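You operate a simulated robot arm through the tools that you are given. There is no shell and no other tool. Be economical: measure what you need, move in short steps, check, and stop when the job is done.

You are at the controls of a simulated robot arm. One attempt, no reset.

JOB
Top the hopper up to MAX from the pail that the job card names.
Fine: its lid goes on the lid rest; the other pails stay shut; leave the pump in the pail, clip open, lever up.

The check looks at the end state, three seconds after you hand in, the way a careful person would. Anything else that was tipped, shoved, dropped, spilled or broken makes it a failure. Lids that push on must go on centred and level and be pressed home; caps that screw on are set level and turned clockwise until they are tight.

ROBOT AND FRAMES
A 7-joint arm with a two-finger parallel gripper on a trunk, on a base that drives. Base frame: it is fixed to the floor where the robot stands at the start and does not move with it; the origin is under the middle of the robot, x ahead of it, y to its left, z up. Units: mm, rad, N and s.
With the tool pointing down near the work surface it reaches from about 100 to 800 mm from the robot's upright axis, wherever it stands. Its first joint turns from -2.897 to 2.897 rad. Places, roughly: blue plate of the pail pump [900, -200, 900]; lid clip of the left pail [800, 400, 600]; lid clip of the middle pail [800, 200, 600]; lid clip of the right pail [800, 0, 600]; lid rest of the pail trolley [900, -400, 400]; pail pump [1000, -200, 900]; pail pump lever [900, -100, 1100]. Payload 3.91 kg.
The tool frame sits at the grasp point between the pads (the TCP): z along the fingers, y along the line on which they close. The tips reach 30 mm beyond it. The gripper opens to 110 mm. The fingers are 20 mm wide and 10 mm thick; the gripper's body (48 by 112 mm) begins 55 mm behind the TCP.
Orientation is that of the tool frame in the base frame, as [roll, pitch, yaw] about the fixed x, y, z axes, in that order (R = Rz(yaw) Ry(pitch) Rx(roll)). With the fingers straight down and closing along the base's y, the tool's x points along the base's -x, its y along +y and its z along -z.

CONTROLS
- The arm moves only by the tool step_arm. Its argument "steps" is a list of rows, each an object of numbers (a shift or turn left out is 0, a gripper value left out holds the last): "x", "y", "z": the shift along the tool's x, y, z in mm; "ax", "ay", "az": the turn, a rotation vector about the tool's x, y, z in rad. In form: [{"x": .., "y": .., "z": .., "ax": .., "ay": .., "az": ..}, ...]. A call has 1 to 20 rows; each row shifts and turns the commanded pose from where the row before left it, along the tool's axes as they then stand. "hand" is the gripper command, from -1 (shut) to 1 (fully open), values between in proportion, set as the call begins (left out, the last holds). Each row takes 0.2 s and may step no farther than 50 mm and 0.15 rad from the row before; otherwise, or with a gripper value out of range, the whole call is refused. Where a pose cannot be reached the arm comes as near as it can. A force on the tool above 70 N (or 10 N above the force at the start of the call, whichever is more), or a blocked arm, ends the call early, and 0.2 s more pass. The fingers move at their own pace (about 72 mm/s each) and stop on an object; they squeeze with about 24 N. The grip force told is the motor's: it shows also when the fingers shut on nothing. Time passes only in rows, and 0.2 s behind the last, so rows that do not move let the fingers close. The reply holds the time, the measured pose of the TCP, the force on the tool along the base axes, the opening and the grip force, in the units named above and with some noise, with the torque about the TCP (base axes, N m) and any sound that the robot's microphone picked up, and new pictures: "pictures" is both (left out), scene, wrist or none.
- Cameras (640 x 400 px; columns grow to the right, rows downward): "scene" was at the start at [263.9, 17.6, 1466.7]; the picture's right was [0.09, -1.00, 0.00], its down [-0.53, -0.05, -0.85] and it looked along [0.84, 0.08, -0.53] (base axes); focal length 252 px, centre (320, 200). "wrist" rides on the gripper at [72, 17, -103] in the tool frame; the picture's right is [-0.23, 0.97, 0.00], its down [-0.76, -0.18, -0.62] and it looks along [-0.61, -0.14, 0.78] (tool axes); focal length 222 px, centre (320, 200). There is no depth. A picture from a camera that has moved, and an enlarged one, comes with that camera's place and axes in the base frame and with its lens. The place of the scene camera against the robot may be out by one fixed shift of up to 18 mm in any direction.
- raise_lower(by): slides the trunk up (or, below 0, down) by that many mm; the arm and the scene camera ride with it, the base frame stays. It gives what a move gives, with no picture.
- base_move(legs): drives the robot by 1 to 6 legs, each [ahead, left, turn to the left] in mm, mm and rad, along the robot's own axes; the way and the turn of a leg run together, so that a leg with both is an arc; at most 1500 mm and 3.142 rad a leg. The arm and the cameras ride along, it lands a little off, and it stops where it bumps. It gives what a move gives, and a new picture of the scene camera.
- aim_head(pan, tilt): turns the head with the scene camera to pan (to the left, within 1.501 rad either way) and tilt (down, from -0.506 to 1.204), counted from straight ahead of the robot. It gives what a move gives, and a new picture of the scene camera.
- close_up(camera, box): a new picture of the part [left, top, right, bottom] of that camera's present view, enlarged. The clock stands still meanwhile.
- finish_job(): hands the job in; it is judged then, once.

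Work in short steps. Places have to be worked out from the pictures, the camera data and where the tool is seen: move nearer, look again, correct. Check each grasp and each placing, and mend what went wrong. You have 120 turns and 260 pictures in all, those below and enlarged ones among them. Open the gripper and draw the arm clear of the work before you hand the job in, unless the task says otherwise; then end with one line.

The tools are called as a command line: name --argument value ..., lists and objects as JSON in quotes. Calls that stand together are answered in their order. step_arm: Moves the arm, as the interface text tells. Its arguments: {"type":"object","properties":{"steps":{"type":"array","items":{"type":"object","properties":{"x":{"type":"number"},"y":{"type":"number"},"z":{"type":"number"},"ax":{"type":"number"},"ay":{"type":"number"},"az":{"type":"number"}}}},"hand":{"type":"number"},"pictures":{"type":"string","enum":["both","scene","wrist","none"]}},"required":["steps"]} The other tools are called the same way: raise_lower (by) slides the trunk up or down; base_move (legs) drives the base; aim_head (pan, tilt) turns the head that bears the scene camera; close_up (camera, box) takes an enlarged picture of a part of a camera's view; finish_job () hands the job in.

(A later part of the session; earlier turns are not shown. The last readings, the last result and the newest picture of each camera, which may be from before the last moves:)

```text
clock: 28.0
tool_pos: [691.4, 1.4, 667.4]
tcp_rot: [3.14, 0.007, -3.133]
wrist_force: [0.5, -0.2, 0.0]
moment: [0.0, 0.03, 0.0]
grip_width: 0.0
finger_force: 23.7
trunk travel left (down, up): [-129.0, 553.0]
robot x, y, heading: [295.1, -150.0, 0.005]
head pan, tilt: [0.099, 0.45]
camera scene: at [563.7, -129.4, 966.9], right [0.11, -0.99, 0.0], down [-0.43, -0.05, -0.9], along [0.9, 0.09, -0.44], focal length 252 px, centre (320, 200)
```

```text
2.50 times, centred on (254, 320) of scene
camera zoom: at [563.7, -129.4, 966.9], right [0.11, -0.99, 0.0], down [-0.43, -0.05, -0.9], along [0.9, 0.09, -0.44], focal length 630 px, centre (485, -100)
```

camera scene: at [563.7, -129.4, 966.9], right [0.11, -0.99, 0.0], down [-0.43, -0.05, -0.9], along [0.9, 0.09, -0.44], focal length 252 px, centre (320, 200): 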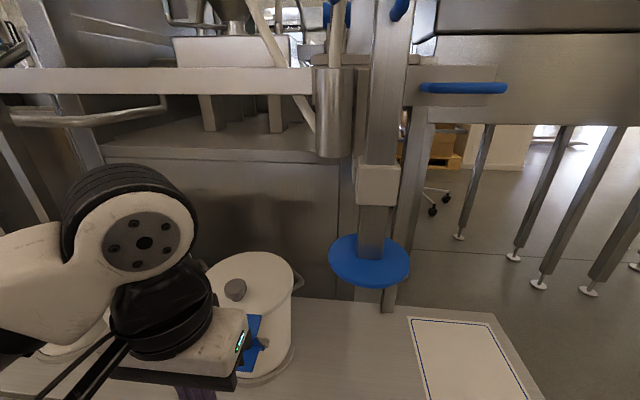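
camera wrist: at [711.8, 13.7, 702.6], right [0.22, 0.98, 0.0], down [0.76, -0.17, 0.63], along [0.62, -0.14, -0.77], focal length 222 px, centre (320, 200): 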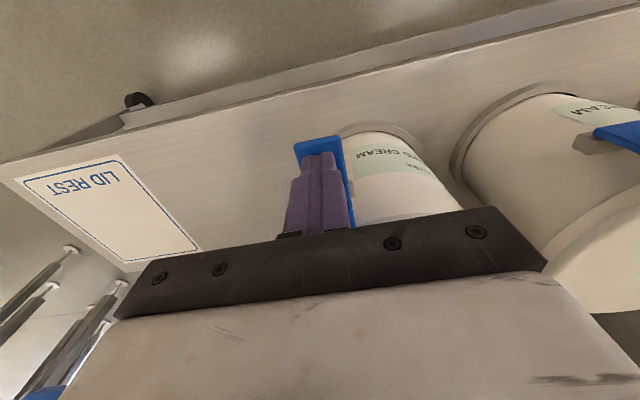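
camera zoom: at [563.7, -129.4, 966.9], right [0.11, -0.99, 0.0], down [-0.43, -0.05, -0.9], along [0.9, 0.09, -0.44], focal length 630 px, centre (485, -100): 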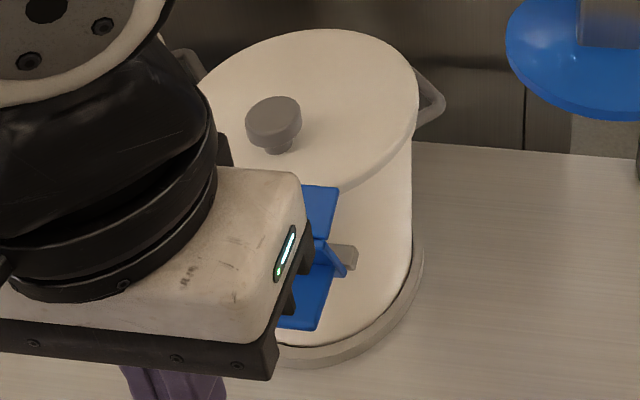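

The clip has swung outward and stays. I back off to the left to see it whole.

step_arm --hand 1 --steps '[{"y": 40, "z": -30}, {"y": 40, "z": -30}, {"y": 40, "z": -30}]' --pictures "both"

close_up --camera "scene" --box '[190, 240, 318, 400]'

close_up --camera "wrist" --box '[200, 50, 440, 200]'

```text
clock: 28.9
tool_pos: [730.4, 93.0, 749.5]
tcp_rot: [-3.093, 0.034, 3.001]
wrist_force: [-0.3, -0.1, -0.3]
moment: [0.0, 0.01, 0.0]
grip_width: 110.1
finger_force: 0.1
out of reach, approached as far as the arm can: row 3
trunk travel left (down, up): [-129.0, 553.0]
robot x, y, heading: [297.9, -150.0, 0.002]
head pan, tilt: [0.099, 0.45]
stopped in row 3: the arm was blocked; the commanded pose is now the measured one
camera scene: at [568.8, -126.9, 965.9], right [0.11, -0.99, 0.0], down [-0.44, -0.05, -0.9], along [0.89, 0.09, -0.44], focal length 252 px, centre (320, 200)
camera wrist: at [657.4, 124.6, 848.3], right [0.36, 0.93, -0.04], down [0.71, -0.25, 0.66], along [0.6, -0.27, -0.75], focal length 222 px, centre (320, 200)
```

scene: 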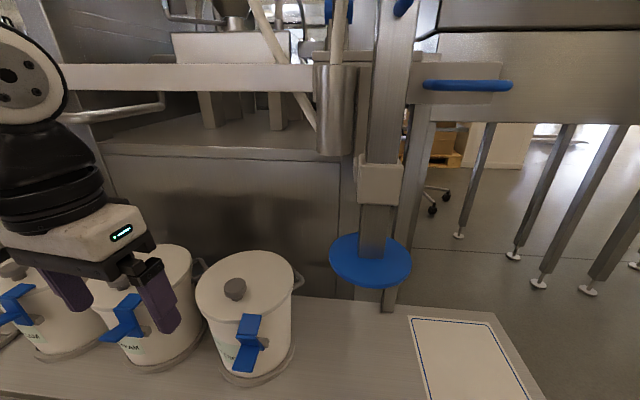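
wrist: 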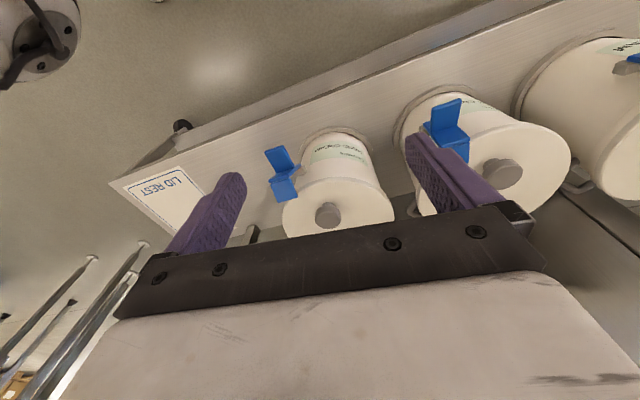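

```text
2.50 times, centred on (254, 320) of scene
camera zoom: at [568.8, -126.9, 965.9], right [0.11, -0.99, 0.0], down [-0.44, -0.05, -0.9], along [0.89, 0.09, -0.44], focal length 630 px, centre (485, -100)
```

zoom: 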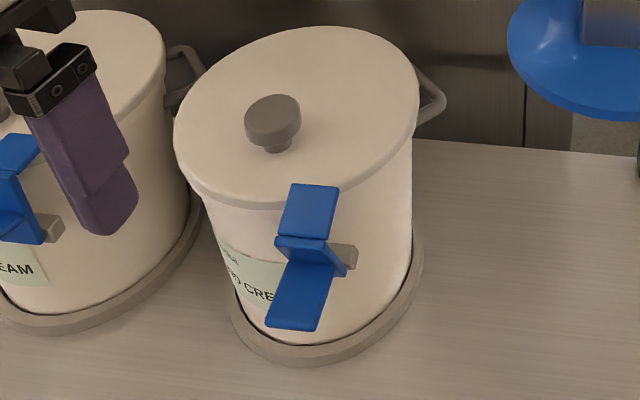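

```text
2.67 times, centred on (320, 125) of wrist
camera zoom: at [657.4, 124.6, 848.3], right [0.36, 0.93, -0.04], down [0.71, -0.25, 0.66], along [0.6, -0.27, -0.75], focal length 592 px, centre (320, 400)
```

zoom: 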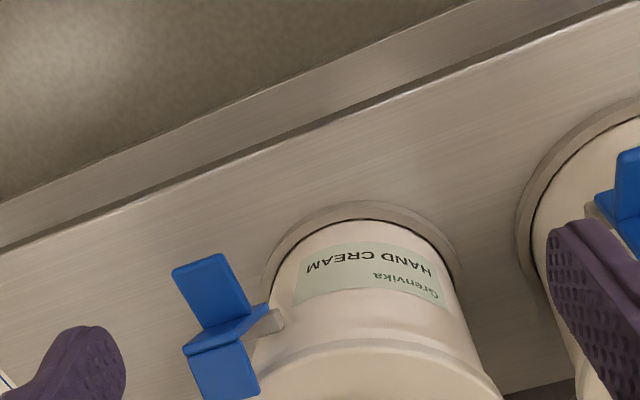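

The clip is only about 30° open; its plate may still overhang the rim. I level the tool again and press the tab farther down, nearer to its outer edge.

step_arm --hand -1 --steps '[{"ax": -0.024, "ay": 0.017, "az": -0.07}, {"ax": -0.024, "ay": 0.017, "az": -0.07}, {"x": -15, "y": -32, "z": 25}, {"x": -15, "y": -32, "z": 25}, {"x": -14, "y": -31, "z": 25}, {}]' --pictures "scene"

```text
clock: 30.3
tool_pos: [768.8, 0.4, 678.6]
tcp_rot: [3.134, 0.004, -3.133]
wrist_force: [-0.5, -0.5, -0.3]
moment: [0.0, 0.02, -0.03]
grip_width: 0.1
finger_force: 24.4
trunk travel left (down, up): [-129.0, 553.0]
robot x, y, heading: [301.7, -146.3, 0.004]
head pan, tilt: [0.099, 0.45]
camera scene: at [563.6, -129.4, 967.1], right [0.11, -0.99, 0.0], down [-0.43, -0.05, -0.9], along [0.9, 0.09, -0.44], focal length 252 px, centre (320, 200)
```

scene: 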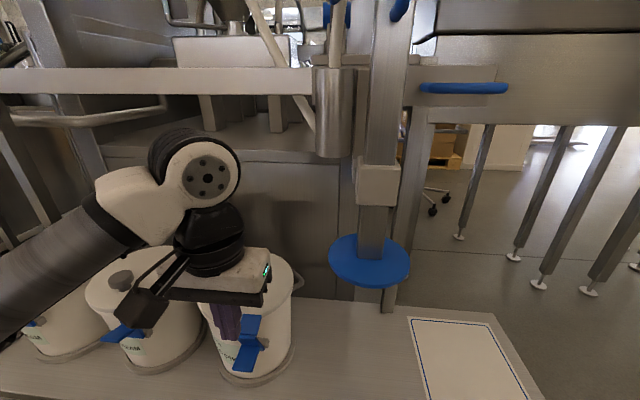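

Above the outer tab edge; I press down step by step.

step_arm --steps '[{"x": -3, "z": 25}, {"z": 25}, {"z": 20}, {"z": 8}, {"z": 6}, {"z": 6}, {"z": 6}]' --pictures "none"

close_up --camera "scene" --box '[190, 240, 318, 400]'

```text
clock: 31.9
tool_pos: [768.2, -0.3, 583.9]
tcp_rot: [3.132, 0.004, -3.134]
wrist_force: [-46.9, -5.4, 45.5]
moment: [-0.04, -0.7, 0.02]
grip_width: 0.1
finger_force: 24.2
trunk travel left (down, up): [-129.0, 553.0]
robot x, y, heading: [299.0, -153.4, 0.009]
head pan, tilt: [0.099, 0.45]
```

```text
2.50 times, centred on (254, 320) of scene
camera zoom: at [560.6, -130.0, 968.5], right [0.11, -0.99, 0.0], down [-0.43, -0.05, -0.9], along [0.9, 0.1, -0.43], focal length 630 px, centre (485, -100)
```

zoom: 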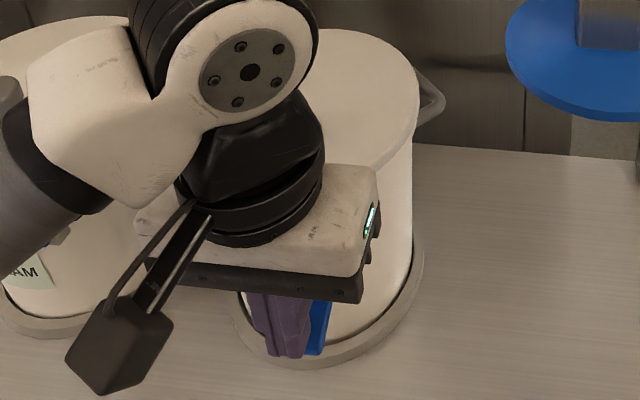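

Both forces rise, so the clip leans against the fingers. I lift off and back to look.

step_arm --steps '[{"x": 10, "z": -20}, {"x": 10, "z": -40}, {"x": 0, "z": -40}, {"x": -20, "y": 40, "z": -20}, {"x": -20, "y": 40}]' --pictures "scene"

close_up --camera "scene" --box '[190, 240, 318, 400]'

close_up --camera "wrist" --box '[200, 50, 440, 200]'

```text
clock: 33.1
tool_pos: [792.1, 80.3, 703.9]
tcp_rot: [3.133, 0.004, -3.133]
wrist_force: [-0.1, -0.5, -0.1]
moment: [-0.01, 0.03, 0.02]
grip_width: 0.1
finger_force: 23.9
trunk travel left (down, up): [-129.0, 553.0]
robot x, y, heading: [295.1, -148.8, 0.001]
head pan, tilt: [0.099, 0.45]
camera scene: at [563.6, -129.5, 967.0], right [0.11, -0.99, 0.0], down [-0.43, -0.05, -0.9], along [0.9, 0.09, -0.44], focal length 252 px, centre (320, 200)
```

scene: 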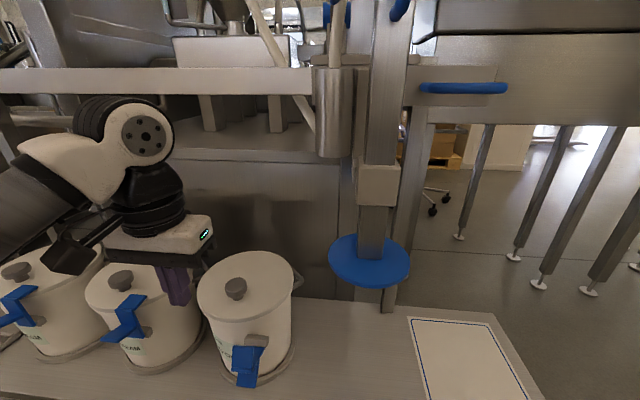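

```text
2.50 times, centred on (254, 320) of scene
camera zoom: at [563.6, -129.5, 967.0], right [0.11, -0.99, 0.0], down [-0.43, -0.05, -0.9], along [0.9, 0.09, -0.44], focal length 630 px, centre (485, -100)
```

zoom: 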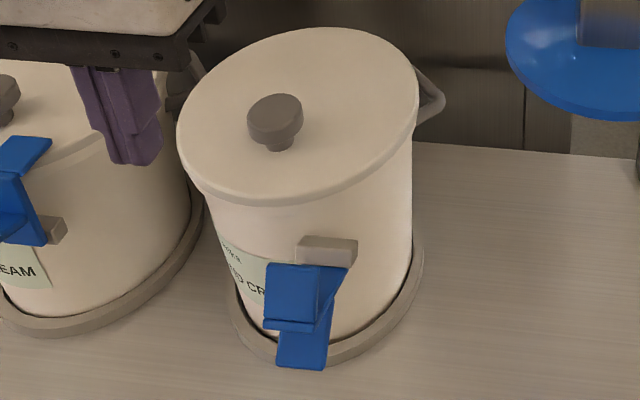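

```text
2.67 times, centred on (320, 125) of wrist
camera zoom: at [719.5, 93.8, 806.1], right [0.22, 0.98, 0.01], down [0.76, -0.18, 0.62], along [0.61, -0.13, -0.78], focal length 592 px, centre (320, 400)
```

zoom: 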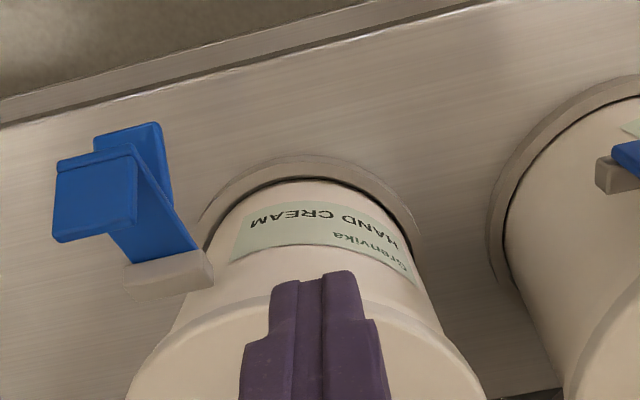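

The clip is fully open now. Next I bring the opened gripper above the knob and measure it again.

step_arm --hand 1 --steps '[{"x": -20, "y": -10, "z": -10}, {"x": -20, "y": -10, "z": -6}, {"x": -20, "y": -10}, {"x": -10, "y": -6}]' --pictures "both"

close_up --camera "wrist" --box '[200, 100, 440, 250]'

close_up --camera "scene" --box '[170, 200, 330, 300]'

```text
clock: 34.1
tool_pos: [860.7, 43.0, 720.0]
tcp_rot: [3.134, 0.003, -3.132]
wrist_force: [0.9, -0.3, -0.2]
moment: [0.0, -0.04, 0.0]
grip_width: 110.2
finger_force: 0.1
trunk travel left (down, up): [-129.0, 553.0]
robot x, y, heading: [295.6, -146.5, 0.01]
head pan, tilt: [0.099, 0.45]
camera scene: at [563.6, -129.4, 967.0], right [0.11, -0.99, 0.0], down [-0.43, -0.05, -0.9], along [0.9, 0.09, -0.44], focal length 252 px, centre (320, 200)
camera wrist: at [788.0, 57.1, 820.9], right [0.22, 0.98, 0.01], down [0.76, -0.18, 0.62], along [0.61, -0.13, -0.78], focal length 222 px, centre (320, 200)
```

scene: 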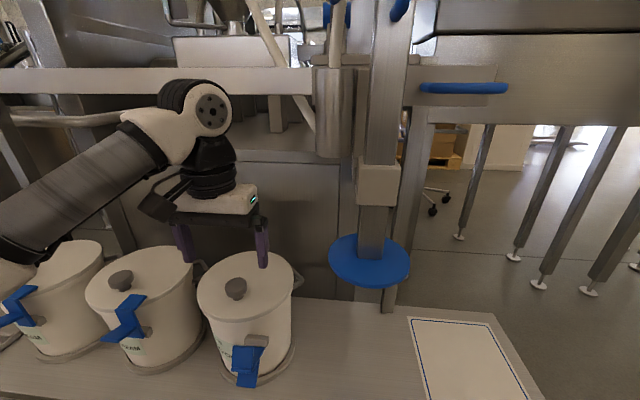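
wrist: 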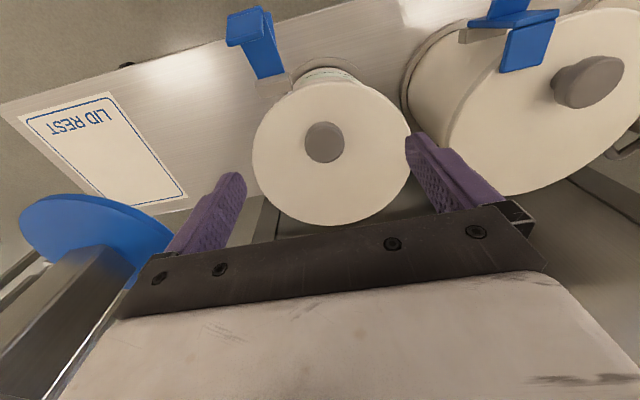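

```text
2.67 times, centred on (320, 175) of wrist
camera zoom: at [788.0, 57.1, 820.9], right [0.22, 0.98, 0.01], down [0.76, -0.18, 0.62], along [0.61, -0.13, -0.78], focal length 592 px, centre (320, 267)
```

zoom: 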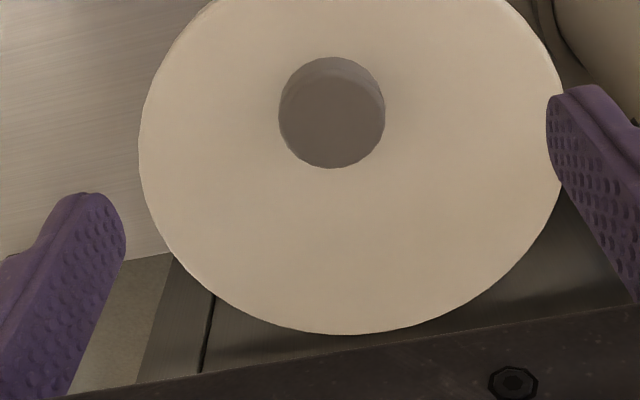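

```text
4.00 times, centred on (250, 250) of scene
camera zoom: at [563.6, -129.4, 967.0], right [0.11, -0.99, 0.0], down [-0.43, -0.05, -0.9], along [0.9, 0.09, -0.44], focal length 1007 px, centre (600, 0)
```

zoom: 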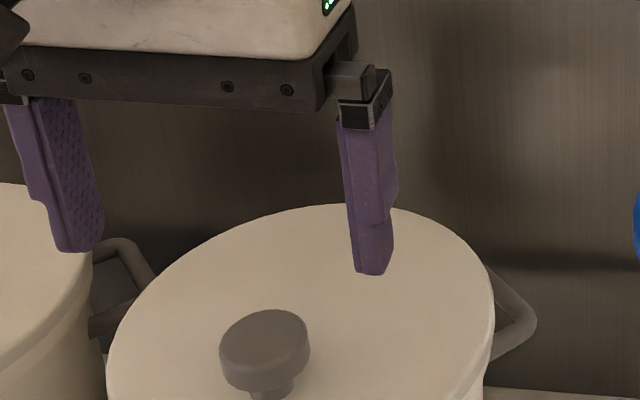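

Knob top centre about (872, 44, 630–640). I shift 11 mm ahead and descend to TCP z 652, tips still above the lid, and check heights.

step_arm --steps '[{"x": -11, "y": 1, "z": 30}, {"z": 25}, {"z": 13}]' --pictures "wrist"

close_up --camera "scene" --box '[170, 220, 330, 320]'

```text
clock: 34.9
tool_pos: [871.0, 44.1, 651.8]
tcp_rot: [3.134, 0.003, -3.133]
wrist_force: [0.3, 1.1, 0.4]
moment: [0.01, -0.01, 0.03]
grip_width: 110.0
finger_force: 0.2
trunk travel left (down, up): [-129.0, 553.0]
robot x, y, heading: [297.4, -149.5, 0.005]
head pan, tilt: [0.099, 0.45]
camera wrist: at [798.1, 59.4, 754.1], right [0.22, 0.98, 0.01], down [0.76, -0.18, 0.62], along [0.61, -0.13, -0.78], focal length 222 px, centre (320, 200)
```

wrist: 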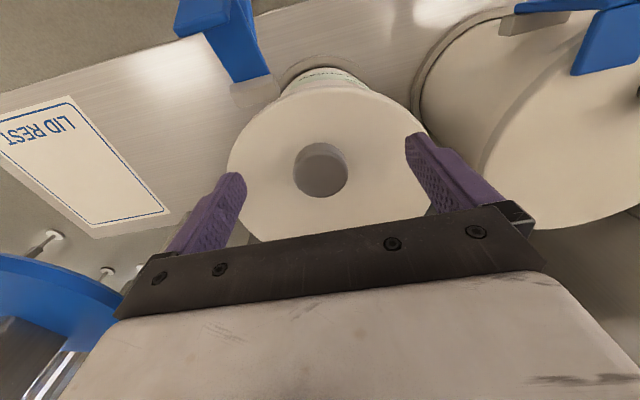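

```text
4.00 times, centred on (250, 270) of scene
camera zoom: at [563.6, -129.5, 967.0], right [0.11, -0.99, 0.0], down [-0.43, -0.05, -0.9], along [0.9, 0.09, -0.44], focal length 1007 px, centre (600, -80)
```

zoom: 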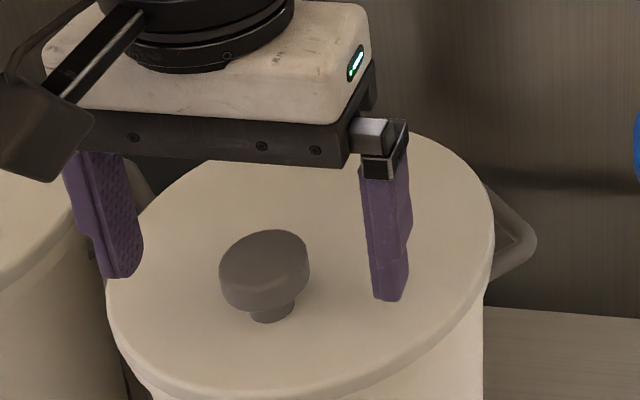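

Tips are level with the underside of the knob head, about 15 mm above the lid. I lower 7 mm, shift 2 mm right, and close.

step_arm --steps '[{"y": -2, "z": 7}]' --pictures "none"

step_arm --hand -1 --steps '[{}, {}, {}, {}]' --pictures "wrist"

close_up --camera "scene" --box '[170, 220, 330, 320]'

```text
clock: 35.3
tool_pos: [870.6, 43.8, 645.6]
tcp_rot: [3.135, 0.003, -3.134]
wrist_force: [0.1, 0.5, -0.1]
moment: [0.0, 0.0, -0.04]
grip_width: 110.2
finger_force: 0.0
trunk travel left (down, up): [-129.0, 553.0]
robot x, y, heading: [296.1, -150.1, 0.0]
head pan, tilt: [0.099, 0.45]
```

```text
clock: 36.3
tool_pos: [870.0, 42.6, 645.4]
tcp_rot: [3.134, 0.003, -3.133]
wrist_force: [-0.7, 0.3, -0.1]
moment: [0.02, 0.0, 0.0]
grip_width: 36.9
finger_force: 24.1
trunk travel left (down, up): [-129.0, 553.0]
robot x, y, heading: [300.6, -152.2, 0.006]
head pan, tilt: [0.099, 0.45]
heard: snap
camera wrist: at [798.2, 57.4, 747.0], right [0.22, 0.98, 0.01], down [0.76, -0.18, 0.62], along [0.61, -0.13, -0.78], focal length 222 px, centre (320, 200)
```

wrist: 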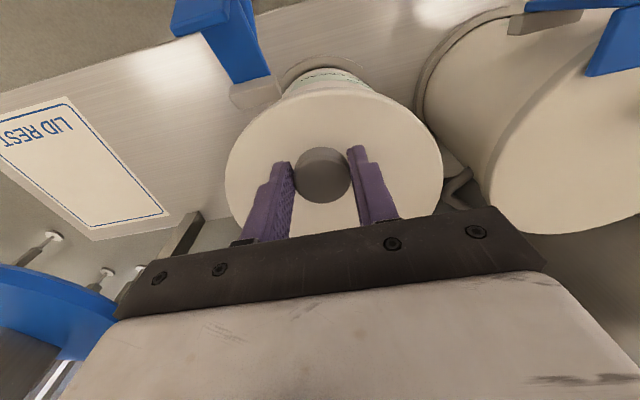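

```text
4.00 times, centred on (250, 270) of scene
camera zoom: at [563.7, -129.4, 967.0], right [0.11, -0.99, 0.0], down [-0.43, -0.05, -0.9], along [0.9, 0.09, -0.44], focal length 1007 px, centre (600, -80)
```

zoom: 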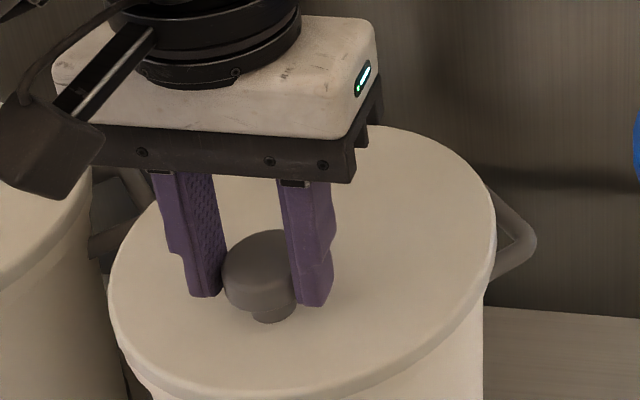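

The knob is held (36.9 mm). I lift slowly.

step_arm --steps '[{"z": -3}, {"z": -3}, {"z": -4}, {"z": -5}, {"z": -10}, {"z": -15}]' --pictures "scene"

close_up --camera "scene" --box '[170, 200, 330, 400]'

```text
clock: 37.7
tool_pos: [871.9, 43.9, 685.0]
tcp_rot: [3.135, 0.004, -3.135]
wrist_force: [0.7, 0.6, -1.1]
moment: [0.0, 0.03, 0.01]
grip_width: 36.7
finger_force: 23.8
trunk travel left (down, up): [-129.0, 553.0]
robot x, y, heading: [301.1, -147.3, 0.003]
head pan, tilt: [0.099, 0.45]
camera scene: at [563.7, -129.4, 966.9], right [0.11, -0.99, 0.0], down [-0.43, -0.05, -0.9], along [0.9, 0.09, -0.44], focal length 252 px, centre (320, 200)
```

scene: 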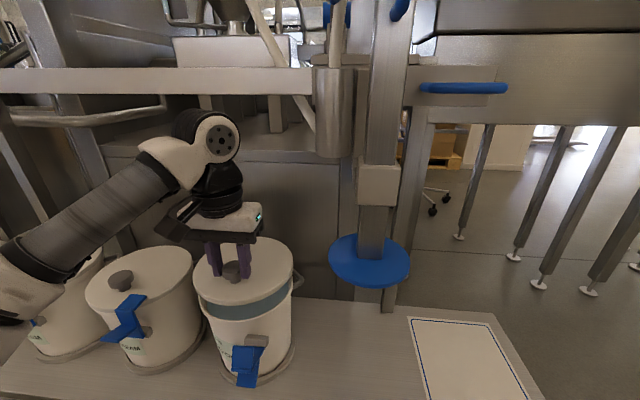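

```text
2.00 times, centred on (250, 300) of scene
camera zoom: at [563.7, -129.4, 966.9], right [0.11, -0.99, 0.0], down [-0.43, -0.05, -0.9], along [0.9, 0.09, -0.44], focal length 504 px, centre (460, 0)
```

zoom: 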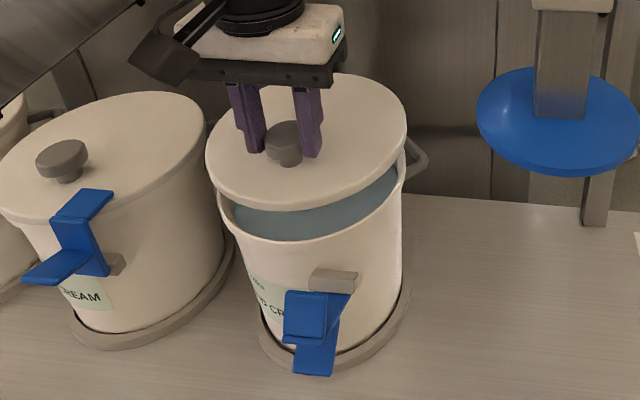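

The lid is off and hanging level. To avoid the pump plate I back the base away with the lid held, then strafe right to the lid rest.

step_arm --steps '[{"z": -20}]' --pictures "none"

base_move --legs '[[-230, 0, 0]]'

```text
clock: 38.1
tool_pos: [871.4, 43.2, 703.4]
tcp_rot: [3.134, 0.003, -3.133]
wrist_force: [0.0, 0.1, -0.8]
moment: [-0.02, 0.05, 0.01]
grip_width: 36.8
finger_force: 24.4
trunk travel left (down, up): [-129.0, 553.0]
robot x, y, heading: [293.3, -148.6, 0.003]
head pan, tilt: [0.099, 0.45]
```

```text
clock: 39.8
tool_pos: [640.4, 42.9, 703.4]
tcp_rot: [3.134, 0.003, -3.132]
wrist_force: [0.3, 0.3, -0.5]
moment: [0.01, 0.03, -0.01]
grip_width: 36.6
finger_force: 24.1
trunk travel left (down, up): [-129.0, 553.0]
robot x, y, heading: [64.6, -155.4, 0.01]
head pan, tilt: [0.099, 0.45]
camera scene: at [332.5, -130.5, 967.0], right [0.11, -0.99, 0.0], down [-0.43, -0.05, -0.9], along [0.9, 0.1, -0.44], focal length 252 px, centre (320, 200)
```

scene: 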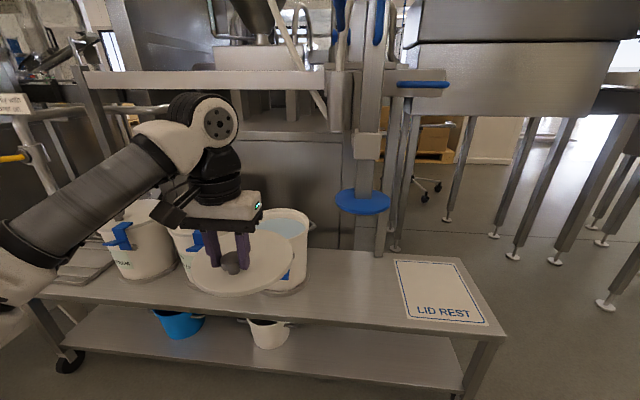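

The view puts the lid rest centre at about (882, -408, 430). I strafe right 450 mm.

base_move --legs '[[0, -450, 0]]'

base_move --legs '[[200, 0, 0]]'

aim_head --pan 0.3 --tilt 0.65

```text
clock: 43.8
tool_pos: [642.7, -409.6, 704.4]
tcp_rot: [3.135, 0.003, -3.136]
wrist_force: [0.4, 0.1, -0.1]
moment: [0.01, 0.04, 0.0]
grip_width: 36.9
finger_force: 23.9
trunk travel left (down, up): [-129.0, 553.0]
robot x, y, heading: [71.7, -602.9, 0.006]
head pan, tilt: [0.099, 0.45]
camera scene: at [335.1, -581.2, 967.0], right [0.1, -0.99, 0.0], down [-0.43, -0.04, -0.9], along [0.9, 0.09, -0.44], focal length 252 px, centre (320, 200)
```

scene: 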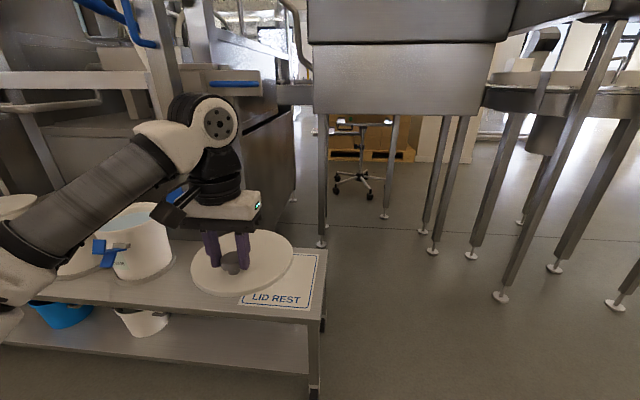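

```text
clock: 45.4
tool_pos: [842.3, -413.1, 703.8]
tcp_rot: [3.133, 0.003, 3.141]
wrist_force: [0.0, -0.2, -1.1]
moment: [0.02, 0.05, 0.01]
grip_width: 36.8
finger_force: 24.1
trunk travel left (down, up): [-129.0, 553.0]
robot x, y, heading: [266.5, -595.5, -0.002]
head pan, tilt: [0.099, 0.45]
camera scene: at [534.0, -582.4, 967.0], right [0.1, -1.0, 0.0], down [-0.43, -0.04, -0.9], along [0.9, 0.09, -0.44], focal length 252 px, centre (320, 200)
```

scene: 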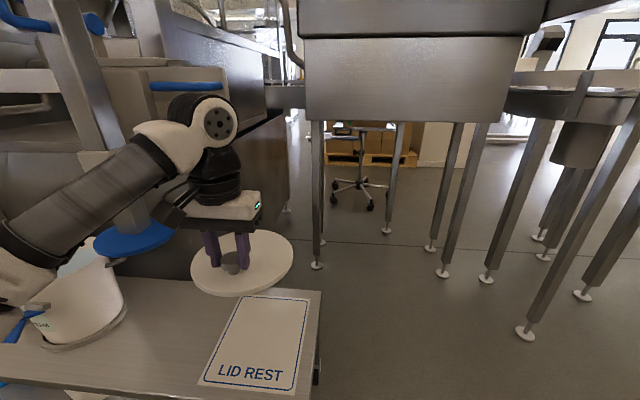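

```text
clock: 46.1
tool_pos: [843.8, -412.4, 703.3]
tcp_rot: [3.134, 0.004, -3.141]
wrist_force: [-1.0, 0.3, -1.6]
moment: [-0.02, 0.01, 0.03]
grip_width: 36.9
finger_force: 23.9
trunk travel left (down, up): [-129.0, 553.0]
robot x, y, heading: [264.7, -598.7, -0.003]
head pan, tilt: [0.3, 0.649]
camera scene: at [525.6, -565.9, 949.2], right [0.29, -0.96, 0.0], down [-0.58, -0.18, -0.8], along [0.76, 0.23, -0.6], focal length 252 px, centre (320, 200)
```

scene: 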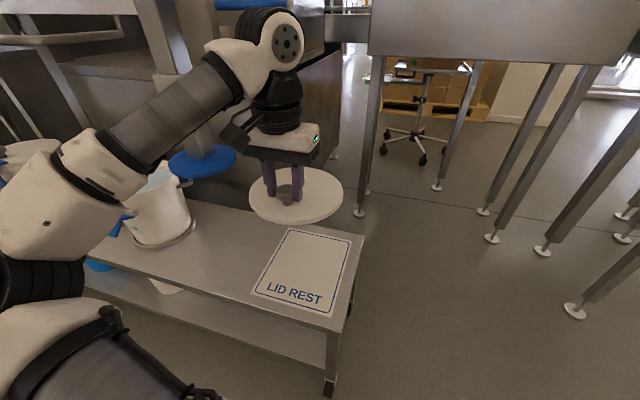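

The card spans about x 792–1015, y -334…-519. I lower the trunk 125 mm and shift so the lid centre is over the card's centre.

raise_lower --by -125

step_arm --steps '[{"x": -13, "y": -6}, {"x": -13, "y": -6, "z": 20}]' --pictures "both"

close_up --camera "scene" --box '[210, 130, 370, 330]'

```text
clock: 47.9
tool_pos: [841.6, -413.5, 646.3]
tcp_rot: [3.135, 0.01, 3.14]
wrist_force: [-0.1, 0.7, -1.7]
moment: [0.01, 0.05, 0.02]
grip_width: 36.7
finger_force: 24.0
trunk travel left (down, up): [-67.0, 616.0]
robot x, y, heading: [269.6, -599.3, -0.005]
head pan, tilt: [0.3, 0.649]
stopped: the arm was blocked; the commanded pose is now the measured one
```

```text
clock: 48.5
tool_pos: [867.8, -425.9, 627.2]
tcp_rot: [3.131, 0.008, 3.141]
wrist_force: [-0.9, 0.2, -1.2]
moment: [-0.01, 0.08, -0.01]
grip_width: 36.7
finger_force: 23.8
trunk travel left (down, up): [-67.0, 616.0]
robot x, y, heading: [264.9, -599.6, 0.002]
head pan, tilt: [0.3, 0.649]
camera scene: at [522.5, -567.5, 889.8], right [0.29, -0.96, 0.0], down [-0.57, -0.18, -0.8], along [0.76, 0.24, -0.6], focal length 252 px, centre (320, 200)
camera wrist: at [794.9, -411.5, 729.1], right [0.23, 0.97, 0.01], down [0.76, -0.18, 0.63], along [0.61, -0.13, -0.78], focal length 222 px, centre (320, 200)
```

scene: 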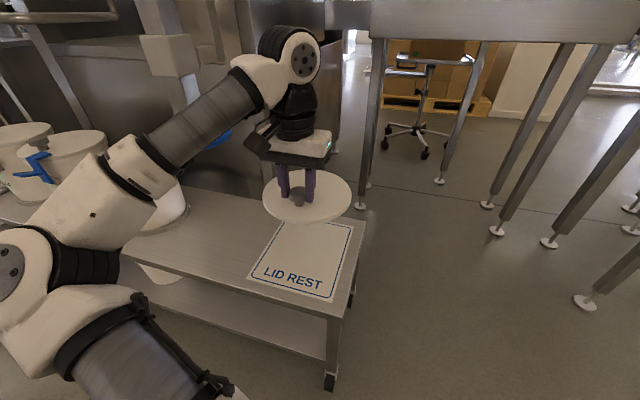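
wrist: 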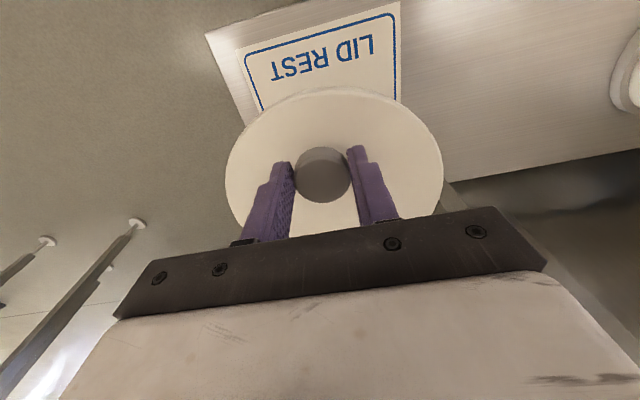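

```text
2.00 times, centred on (290, 230) of scene
camera zoom: at [522.5, -567.5, 889.8], right [0.29, -0.96, 0.0], down [-0.57, -0.18, -0.8], along [0.76, 0.24, -0.6], focal length 504 px, centre (380, 140)
```

zoom: 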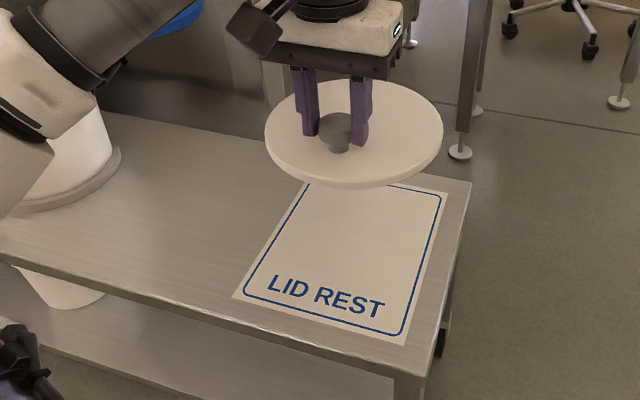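

Lowering the trunk was stopped as "blocked". I check what the arm met.

close_up --camera "scene" --box '[0, 100, 260, 400]'

aim_head --pan 0.9 --tilt 0.8

```text
1.33 times, centred on (130, 250) of scene
camera zoom: at [522.5, -567.5, 889.8], right [0.29, -0.96, 0.0], down [-0.57, -0.18, -0.8], along [0.76, 0.24, -0.6], focal length 336 px, centre (573, 133)
```

zoom: 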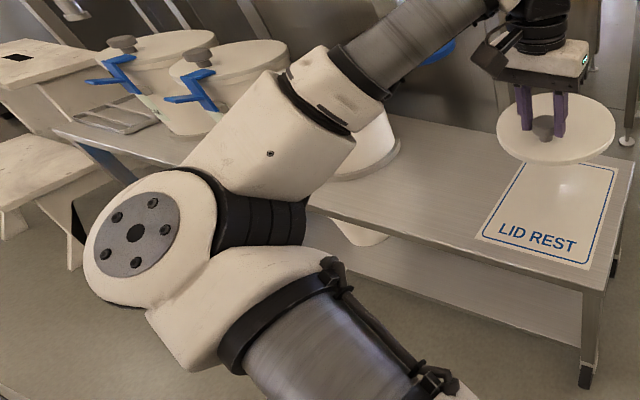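

```text
clock: 49.5
tool_pos: [868.5, -426.2, 627.3]
tcp_rot: [3.129, 0.007, -3.141]
wrist_force: [0.3, 0.3, -0.4]
moment: [0.0, 0.03, -0.02]
grip_width: 36.7
finger_force: 24.0
trunk travel left (down, up): [-67.0, 616.0]
robot x, y, heading: [267.6, -597.9, -0.005]
head pan, tilt: [0.901, 0.799]
camera scene: at [490.0, -529.3, 877.1], right [0.78, -0.62, 0.0], down [-0.44, -0.56, -0.7], along [0.44, 0.55, -0.71], focal length 252 px, centre (320, 200)
```

scene: 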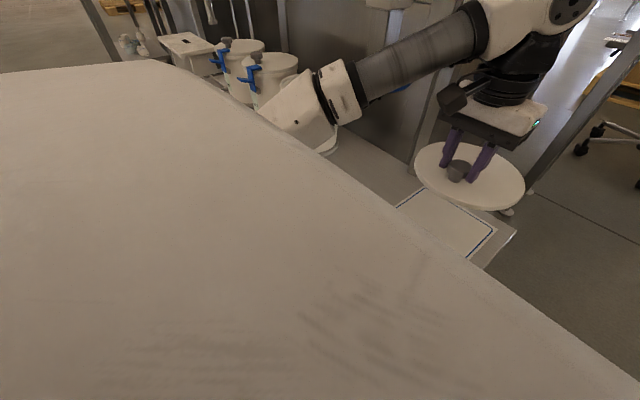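

The forearm's elbow part hangs close to the open pail. I raise the trunk 60 mm again to get it clear and look at the pail.

raise_lower --by 60

aim_head --pan 0.55 --tilt 0.6

close_up --camera "scene" --box '[60, 60, 380, 260]'

```text
clock: 50.5
tool_pos: [869.2, -425.1, 682.4]
tcp_rot: [3.135, 0.004, -3.141]
wrist_force: [0.0, -0.7, -1.5]
moment: [0.03, 0.04, -0.02]
grip_width: 36.8
finger_force: 24.1
trunk travel left (down, up): [-127.0, 556.0]
robot x, y, heading: [266.4, -602.2, -0.002]
head pan, tilt: [0.901, 0.799]
```

```text
clock: 51.3
tool_pos: [869.2, -424.7, 681.5]
tcp_rot: [3.136, 0.003, -3.142]
wrist_force: [0.3, -0.8, -0.6]
moment: [0.02, 0.05, 0.02]
grip_width: 36.7
finger_force: 24.2
trunk travel left (down, up): [-127.0, 556.0]
robot x, y, heading: [269.1, -602.9, -0.002]
head pan, tilt: [0.55, 0.6]
camera scene: at [518.0, -545.2, 950.9], right [0.52, -0.85, 0.0], down [-0.48, -0.29, -0.82], along [0.7, 0.43, -0.57], focal length 252 px, centre (320, 200)
```

scene: 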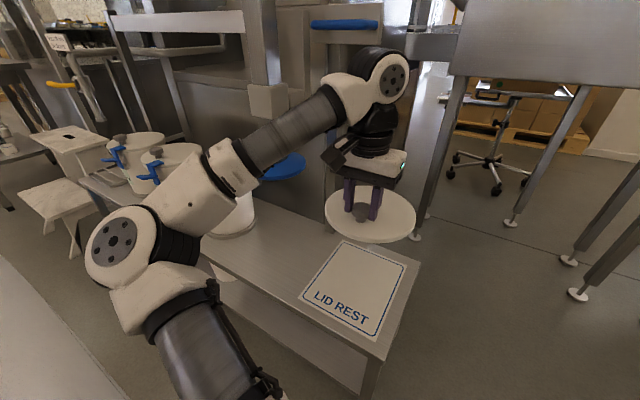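

```text
2.00 times, centred on (220, 160) of scene
camera zoom: at [518.0, -545.2, 950.9], right [0.52, -0.85, 0.0], down [-0.48, -0.29, -0.82], along [0.7, 0.43, -0.57], focal length 504 px, centre (520, 280)
```

zoom: 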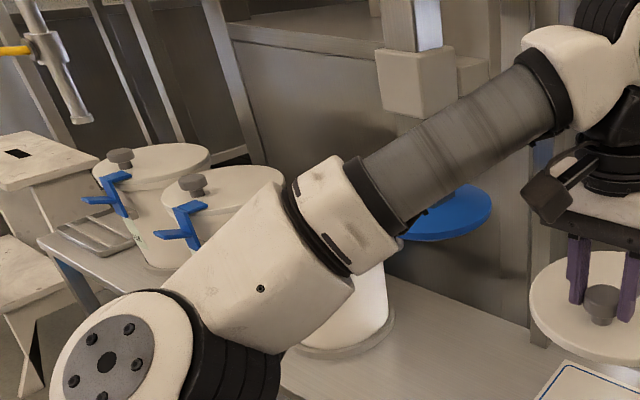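

The pail stands untouched; the forearm is in front of it. Now I lower by the arm itself, first 100 mm.

step_arm --steps '[{"z": 25}, {"z": 25}, {"z": 25}, {"z": 25}]' --pictures "scene"

```text
clock: 52.3
tool_pos: [870.3, -424.2, 581.7]
tcp_rot: [3.133, 0.005, -3.141]
wrist_force: [0.2, 0.0, -0.7]
moment: [0.02, 0.07, -0.01]
grip_width: 37.0
finger_force: 24.4
trunk travel left (down, up): [-127.0, 556.0]
robot x, y, heading: [265.6, -600.0, -0.003]
head pan, tilt: [0.55, 0.6]
camera scene: at [518.0, -545.3, 951.0], right [0.52, -0.85, 0.0], down [-0.48, -0.29, -0.83], along [0.7, 0.43, -0.56], focal length 252 px, centre (320, 200)
```

scene: 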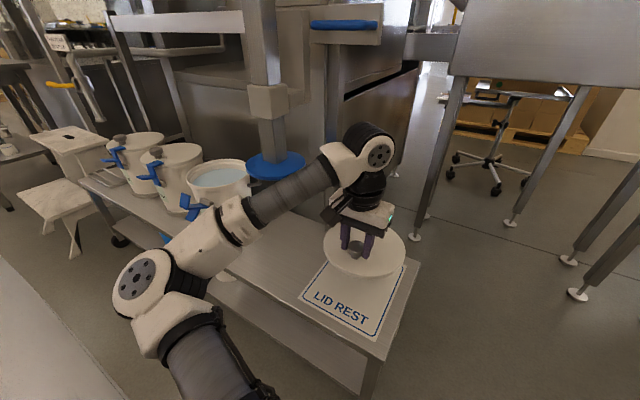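

I check the clearance of the forearm to the pail and trolley.

close_up --camera "scene" --box '[120, 130, 440, 330]'

```text
2.00 times, centred on (280, 230) of scene
camera zoom: at [518.0, -545.3, 951.0], right [0.52, -0.85, 0.0], down [-0.48, -0.29, -0.83], along [0.7, 0.43, -0.56], focal length 504 px, centre (400, 140)
```

zoom: 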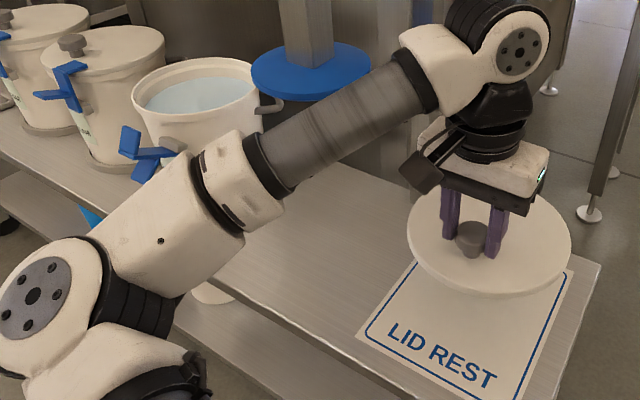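

Clear enough. I continue down to about 10 mm above the expected contact.

step_arm --steps '[{"z": 20}, {"z": 20}, {"z": 15}, {"z": 10}]' --pictures "none"

close_up --camera "scene" --box '[120, 130, 440, 330]'

close_up --camera "scene" --box '[290, 190, 450, 340]'

```text
clock: 53.3
tool_pos: [870.4, -423.7, 515.9]
tcp_rot: [3.135, 0.003, -3.141]
wrist_force: [0.0, 0.1, -1.5]
moment: [-0.03, 0.04, -0.03]
grip_width: 36.7
finger_force: 23.7
trunk travel left (down, up): [-127.0, 556.0]
robot x, y, heading: [267.4, -602.1, -0.001]
head pan, tilt: [0.55, 0.6]
```

```text
2.00 times, centred on (280, 230) of scene
camera zoom: at [518.0, -545.3, 950.9], right [0.52, -0.85, 0.0], down [-0.48, -0.29, -0.83], along [0.7, 0.43, -0.56], focal length 504 px, centre (400, 140)
```

zoom: 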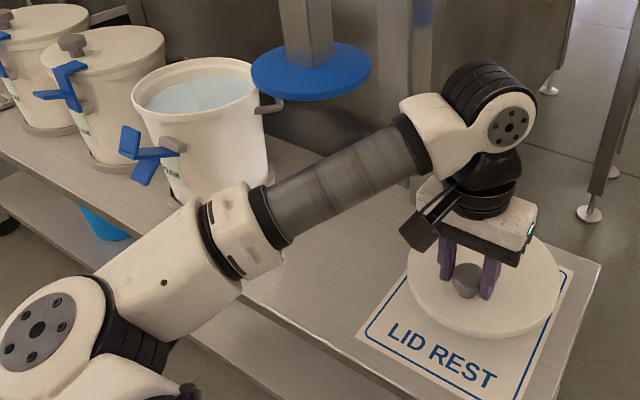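

```text
2.67 times, centred on (370, 265) of scene
camera zoom: at [518.0, -545.3, 950.9], right [0.52, -0.85, 0.0], down [-0.48, -0.29, -0.83], along [0.7, 0.43, -0.56], focal length 672 px, centre (187, 27)
```

zoom: 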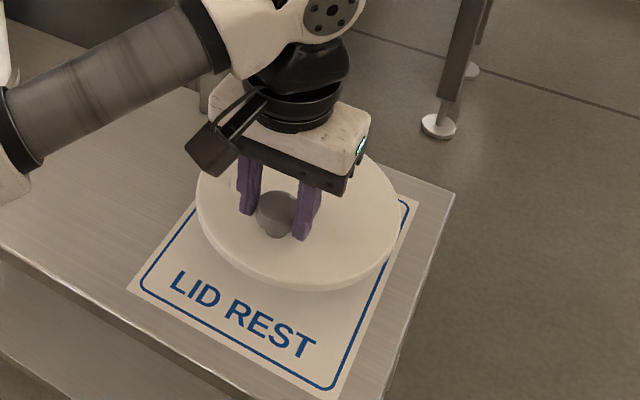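

Lid is over the card. I lower in fine steps until contact.

step_arm --steps '[{"z": 5}, {"z": 5}, {"z": 5}, {"z": 4}, {"z": 4}, {"z": 4}]' --pictures "none"

close_up --camera "scene" --box '[290, 190, 450, 340]'

```text
clock: 54.7
tool_pos: [871.9, -424.0, 488.9]
tcp_rot: [3.134, 0.002, 3.141]
wrist_force: [0.1, -0.2, -0.2]
moment: [-0.01, 0.03, -0.01]
grip_width: 36.7
finger_force: 24.3
trunk travel left (down, up): [-127.0, 556.0]
robot x, y, heading: [265.4, -599.7, 0.001]
head pan, tilt: [0.55, 0.6]
```

```text
2.67 times, centred on (370, 265) of scene
camera zoom: at [518.1, -545.3, 950.9], right [0.52, -0.85, 0.0], down [-0.48, -0.29, -0.83], along [0.7, 0.43, -0.56], focal length 672 px, centre (187, 27)
```

zoom: 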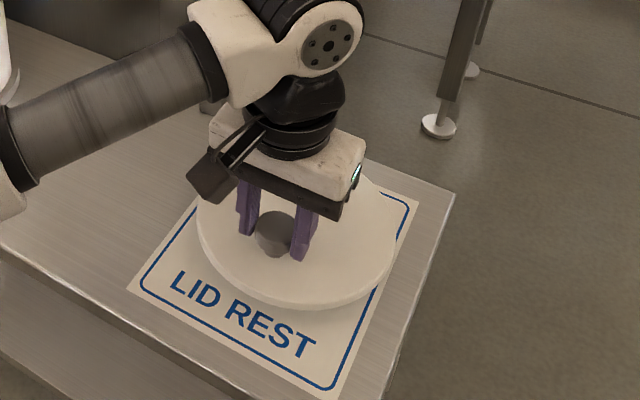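

Nearly there; no contact yet. I go on down in 3 mm steps.

step_arm --steps '[{"z": 4}, {"z": 3}, {"z": 3}, {"z": 3}, {"z": 3}, {"z": 3}, {"z": 3}]' --pictures "none"

close_up --camera "scene" --box '[290, 190, 450, 340]'

```text
clock: 56.3
tool_pos: [870.3, -423.5, 469.2]
tcp_rot: [3.134, 0.003, -3.141]
wrist_force: [0.0, -0.3, -1.2]
moment: [0.0, 0.02, -0.03]
grip_width: 36.7
finger_force: 24.3
trunk travel left (down, up): [-127.0, 556.0]
robot x, y, heading: [268.8, -603.7, -0.001]
head pan, tilt: [0.55, 0.6]
```

```text
2.67 times, centred on (370, 265) of scene
camera zoom: at [518.1, -545.3, 950.9], right [0.52, -0.85, 0.0], down [-0.48, -0.29, -0.83], along [0.7, 0.43, -0.56], focal length 672 px, centre (187, 27)
```

zoom: 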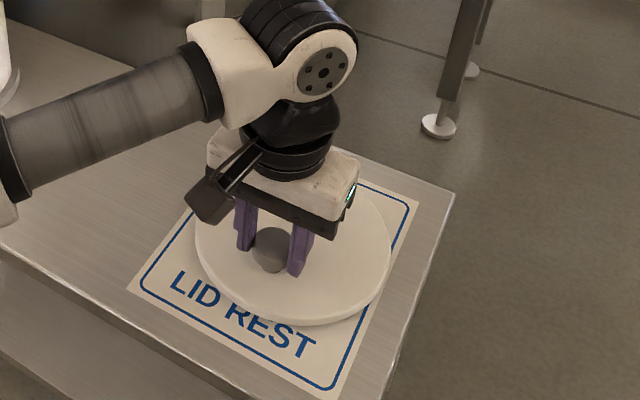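

Still no contact force; I continue.

step_arm --steps '[{"z": 3}, {"z": 3}, {"z": 3}, {"z": 3}, {"z": 3}, {"z": 3}, {"z": 3}, {"z": 3}]' --pictures "none"

close_up --camera "scene" --box '[290, 190, 450, 340]'

```text
clock: 58.1
tool_pos: [871.1, -423.9, 445.9]
tcp_rot: [3.134, 0.009, 3.142]
wrist_force: [2.9, -0.8, 29.4]
moment: [-0.1, -0.21, -0.04]
grip_width: 37.0
finger_force: 23.9
trunk travel left (down, up): [-127.0, 556.0]
robot x, y, heading: [267.0, -598.5, -0.001]
head pan, tilt: [0.55, 0.6]
```

```text
2.67 times, centred on (370, 265) of scene
camera zoom: at [516.9, -545.7, 951.5], right [0.52, -0.85, 0.0], down [-0.48, -0.29, -0.83], along [0.71, 0.43, -0.56], focal length 672 px, centre (187, 27)
```

zoom: 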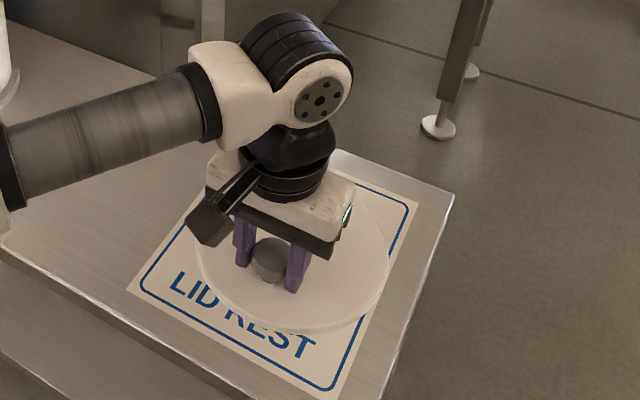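

Contact at 29 N: the lid rests on the card. I ease off, open the fingers and lift away.

step_arm --steps '[{"z": -1.5}]' --pictures "none"

step_arm --hand 0.5 --steps '[{}, {}, {}, {"z": -10}, {"z": -30}, {"z": -40}, {"z": -40}, {"z": -40}, {"z": -40}]' --pictures "scene"

```text
clock: 58.5
tool_pos: [870.9, -424.1, 445.4]
tcp_rot: [3.131, 0.006, -3.141]
wrist_force: [5.9, 0.2, 18.1]
moment: [-0.04, -0.52, -0.03]
grip_width: 37.2
finger_force: 24.0
trunk travel left (down, up): [-127.0, 556.0]
robot x, y, heading: [265.0, -601.8, -0.003]
head pan, tilt: [0.55, 0.6]
```

```text
clock: 60.5
tool_pos: [869.1, -424.2, 644.4]
tcp_rot: [3.136, 0.002, 3.142]
wrist_force: [0.0, 0.0, -0.1]
moment: [0.0, -0.02, -0.05]
grip_width: 82.5
finger_force: 0.0
trunk travel left (down, up): [-127.0, 556.0]
robot x, y, heading: [270.2, -600.9, -0.004]
head pan, tilt: [0.55, 0.6]
camera scene: at [518.1, -545.3, 950.8], right [0.52, -0.85, 0.0], down [-0.48, -0.29, -0.82], along [0.7, 0.43, -0.57], focal length 252 px, centre (320, 200)
```

scene: 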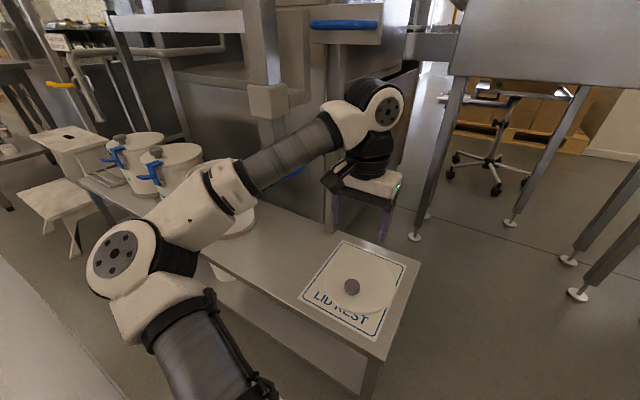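

The lid lies well on the rest. Now the pump: I back off, strafe in front of the pump, and raise the trunk.

base_move --legs '[[-250, 0, 0], [0, 350, 0]]'

raise_lower --by 270

aim_head --pan -0.1 --tilt 0.4

```text
clock: 65.2
tool_pos: [613.7, -72.3, 645.1]
tcp_rot: [3.135, 0.003, -3.14]
wrist_force: [0.3, 0.8, 0.3]
moment: [-0.01, 0.01, 0.04]
grip_width: 82.4
finger_force: 0.1
trunk travel left (down, up): [-127.0, 556.0]
robot x, y, heading: [13.5, -253.0, 0.003]
head pan, tilt: [0.55, 0.6]
camera scene: at [263.7, -194.2, 950.9], right [0.52, -0.85, 0.0], down [-0.48, -0.3, -0.83], along [0.7, 0.43, -0.56], focal length 252 px, centre (320, 200)
```

scene: 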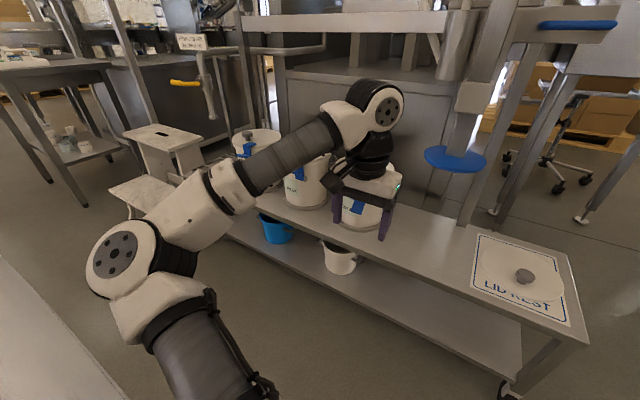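

```text
clock: 68.0
tool_pos: [613.8, -73.8, 915.7]
tcp_rot: [3.134, 0.005, -3.138]
wrist_force: [0.6, -0.7, 0.2]
moment: [0.02, 0.0, -0.03]
grip_width: 82.4
finger_force: 0.0
trunk travel left (down, up): [-397.0, 286.0]
robot x, y, heading: [15.1, -253.0, 0.001]
head pan, tilt: [0.55, 0.6]
```

```text
clock: 69.0
tool_pos: [614.0, -73.2, 915.2]
tcp_rot: [3.135, 0.004, -3.136]
wrist_force: [0.5, 0.1, -0.6]
moment: [-0.03, -0.01, -0.02]
grip_width: 82.4
finger_force: 0.0
trunk travel left (down, up): [-397.0, 286.0]
robot x, y, heading: [12.8, -256.1, 0.001]
head pan, tilt: [-0.099, 0.4]
camera scene: at [280.6, -249.5, 1239.1], right [-0.1, -1.0, 0.0], down [-0.39, 0.04, -0.92], along [0.92, -0.09, -0.39], focal length 252 px, centre (320, 200)
```

scene: 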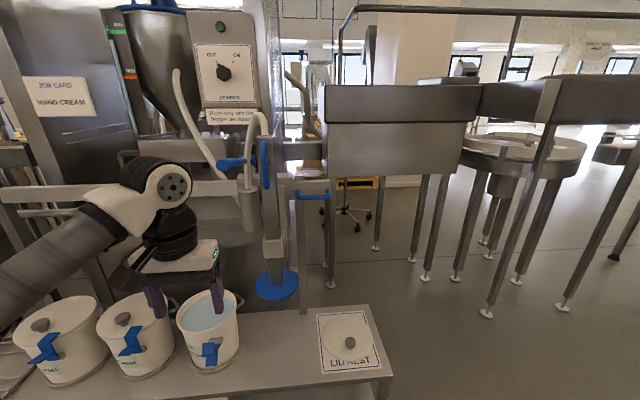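

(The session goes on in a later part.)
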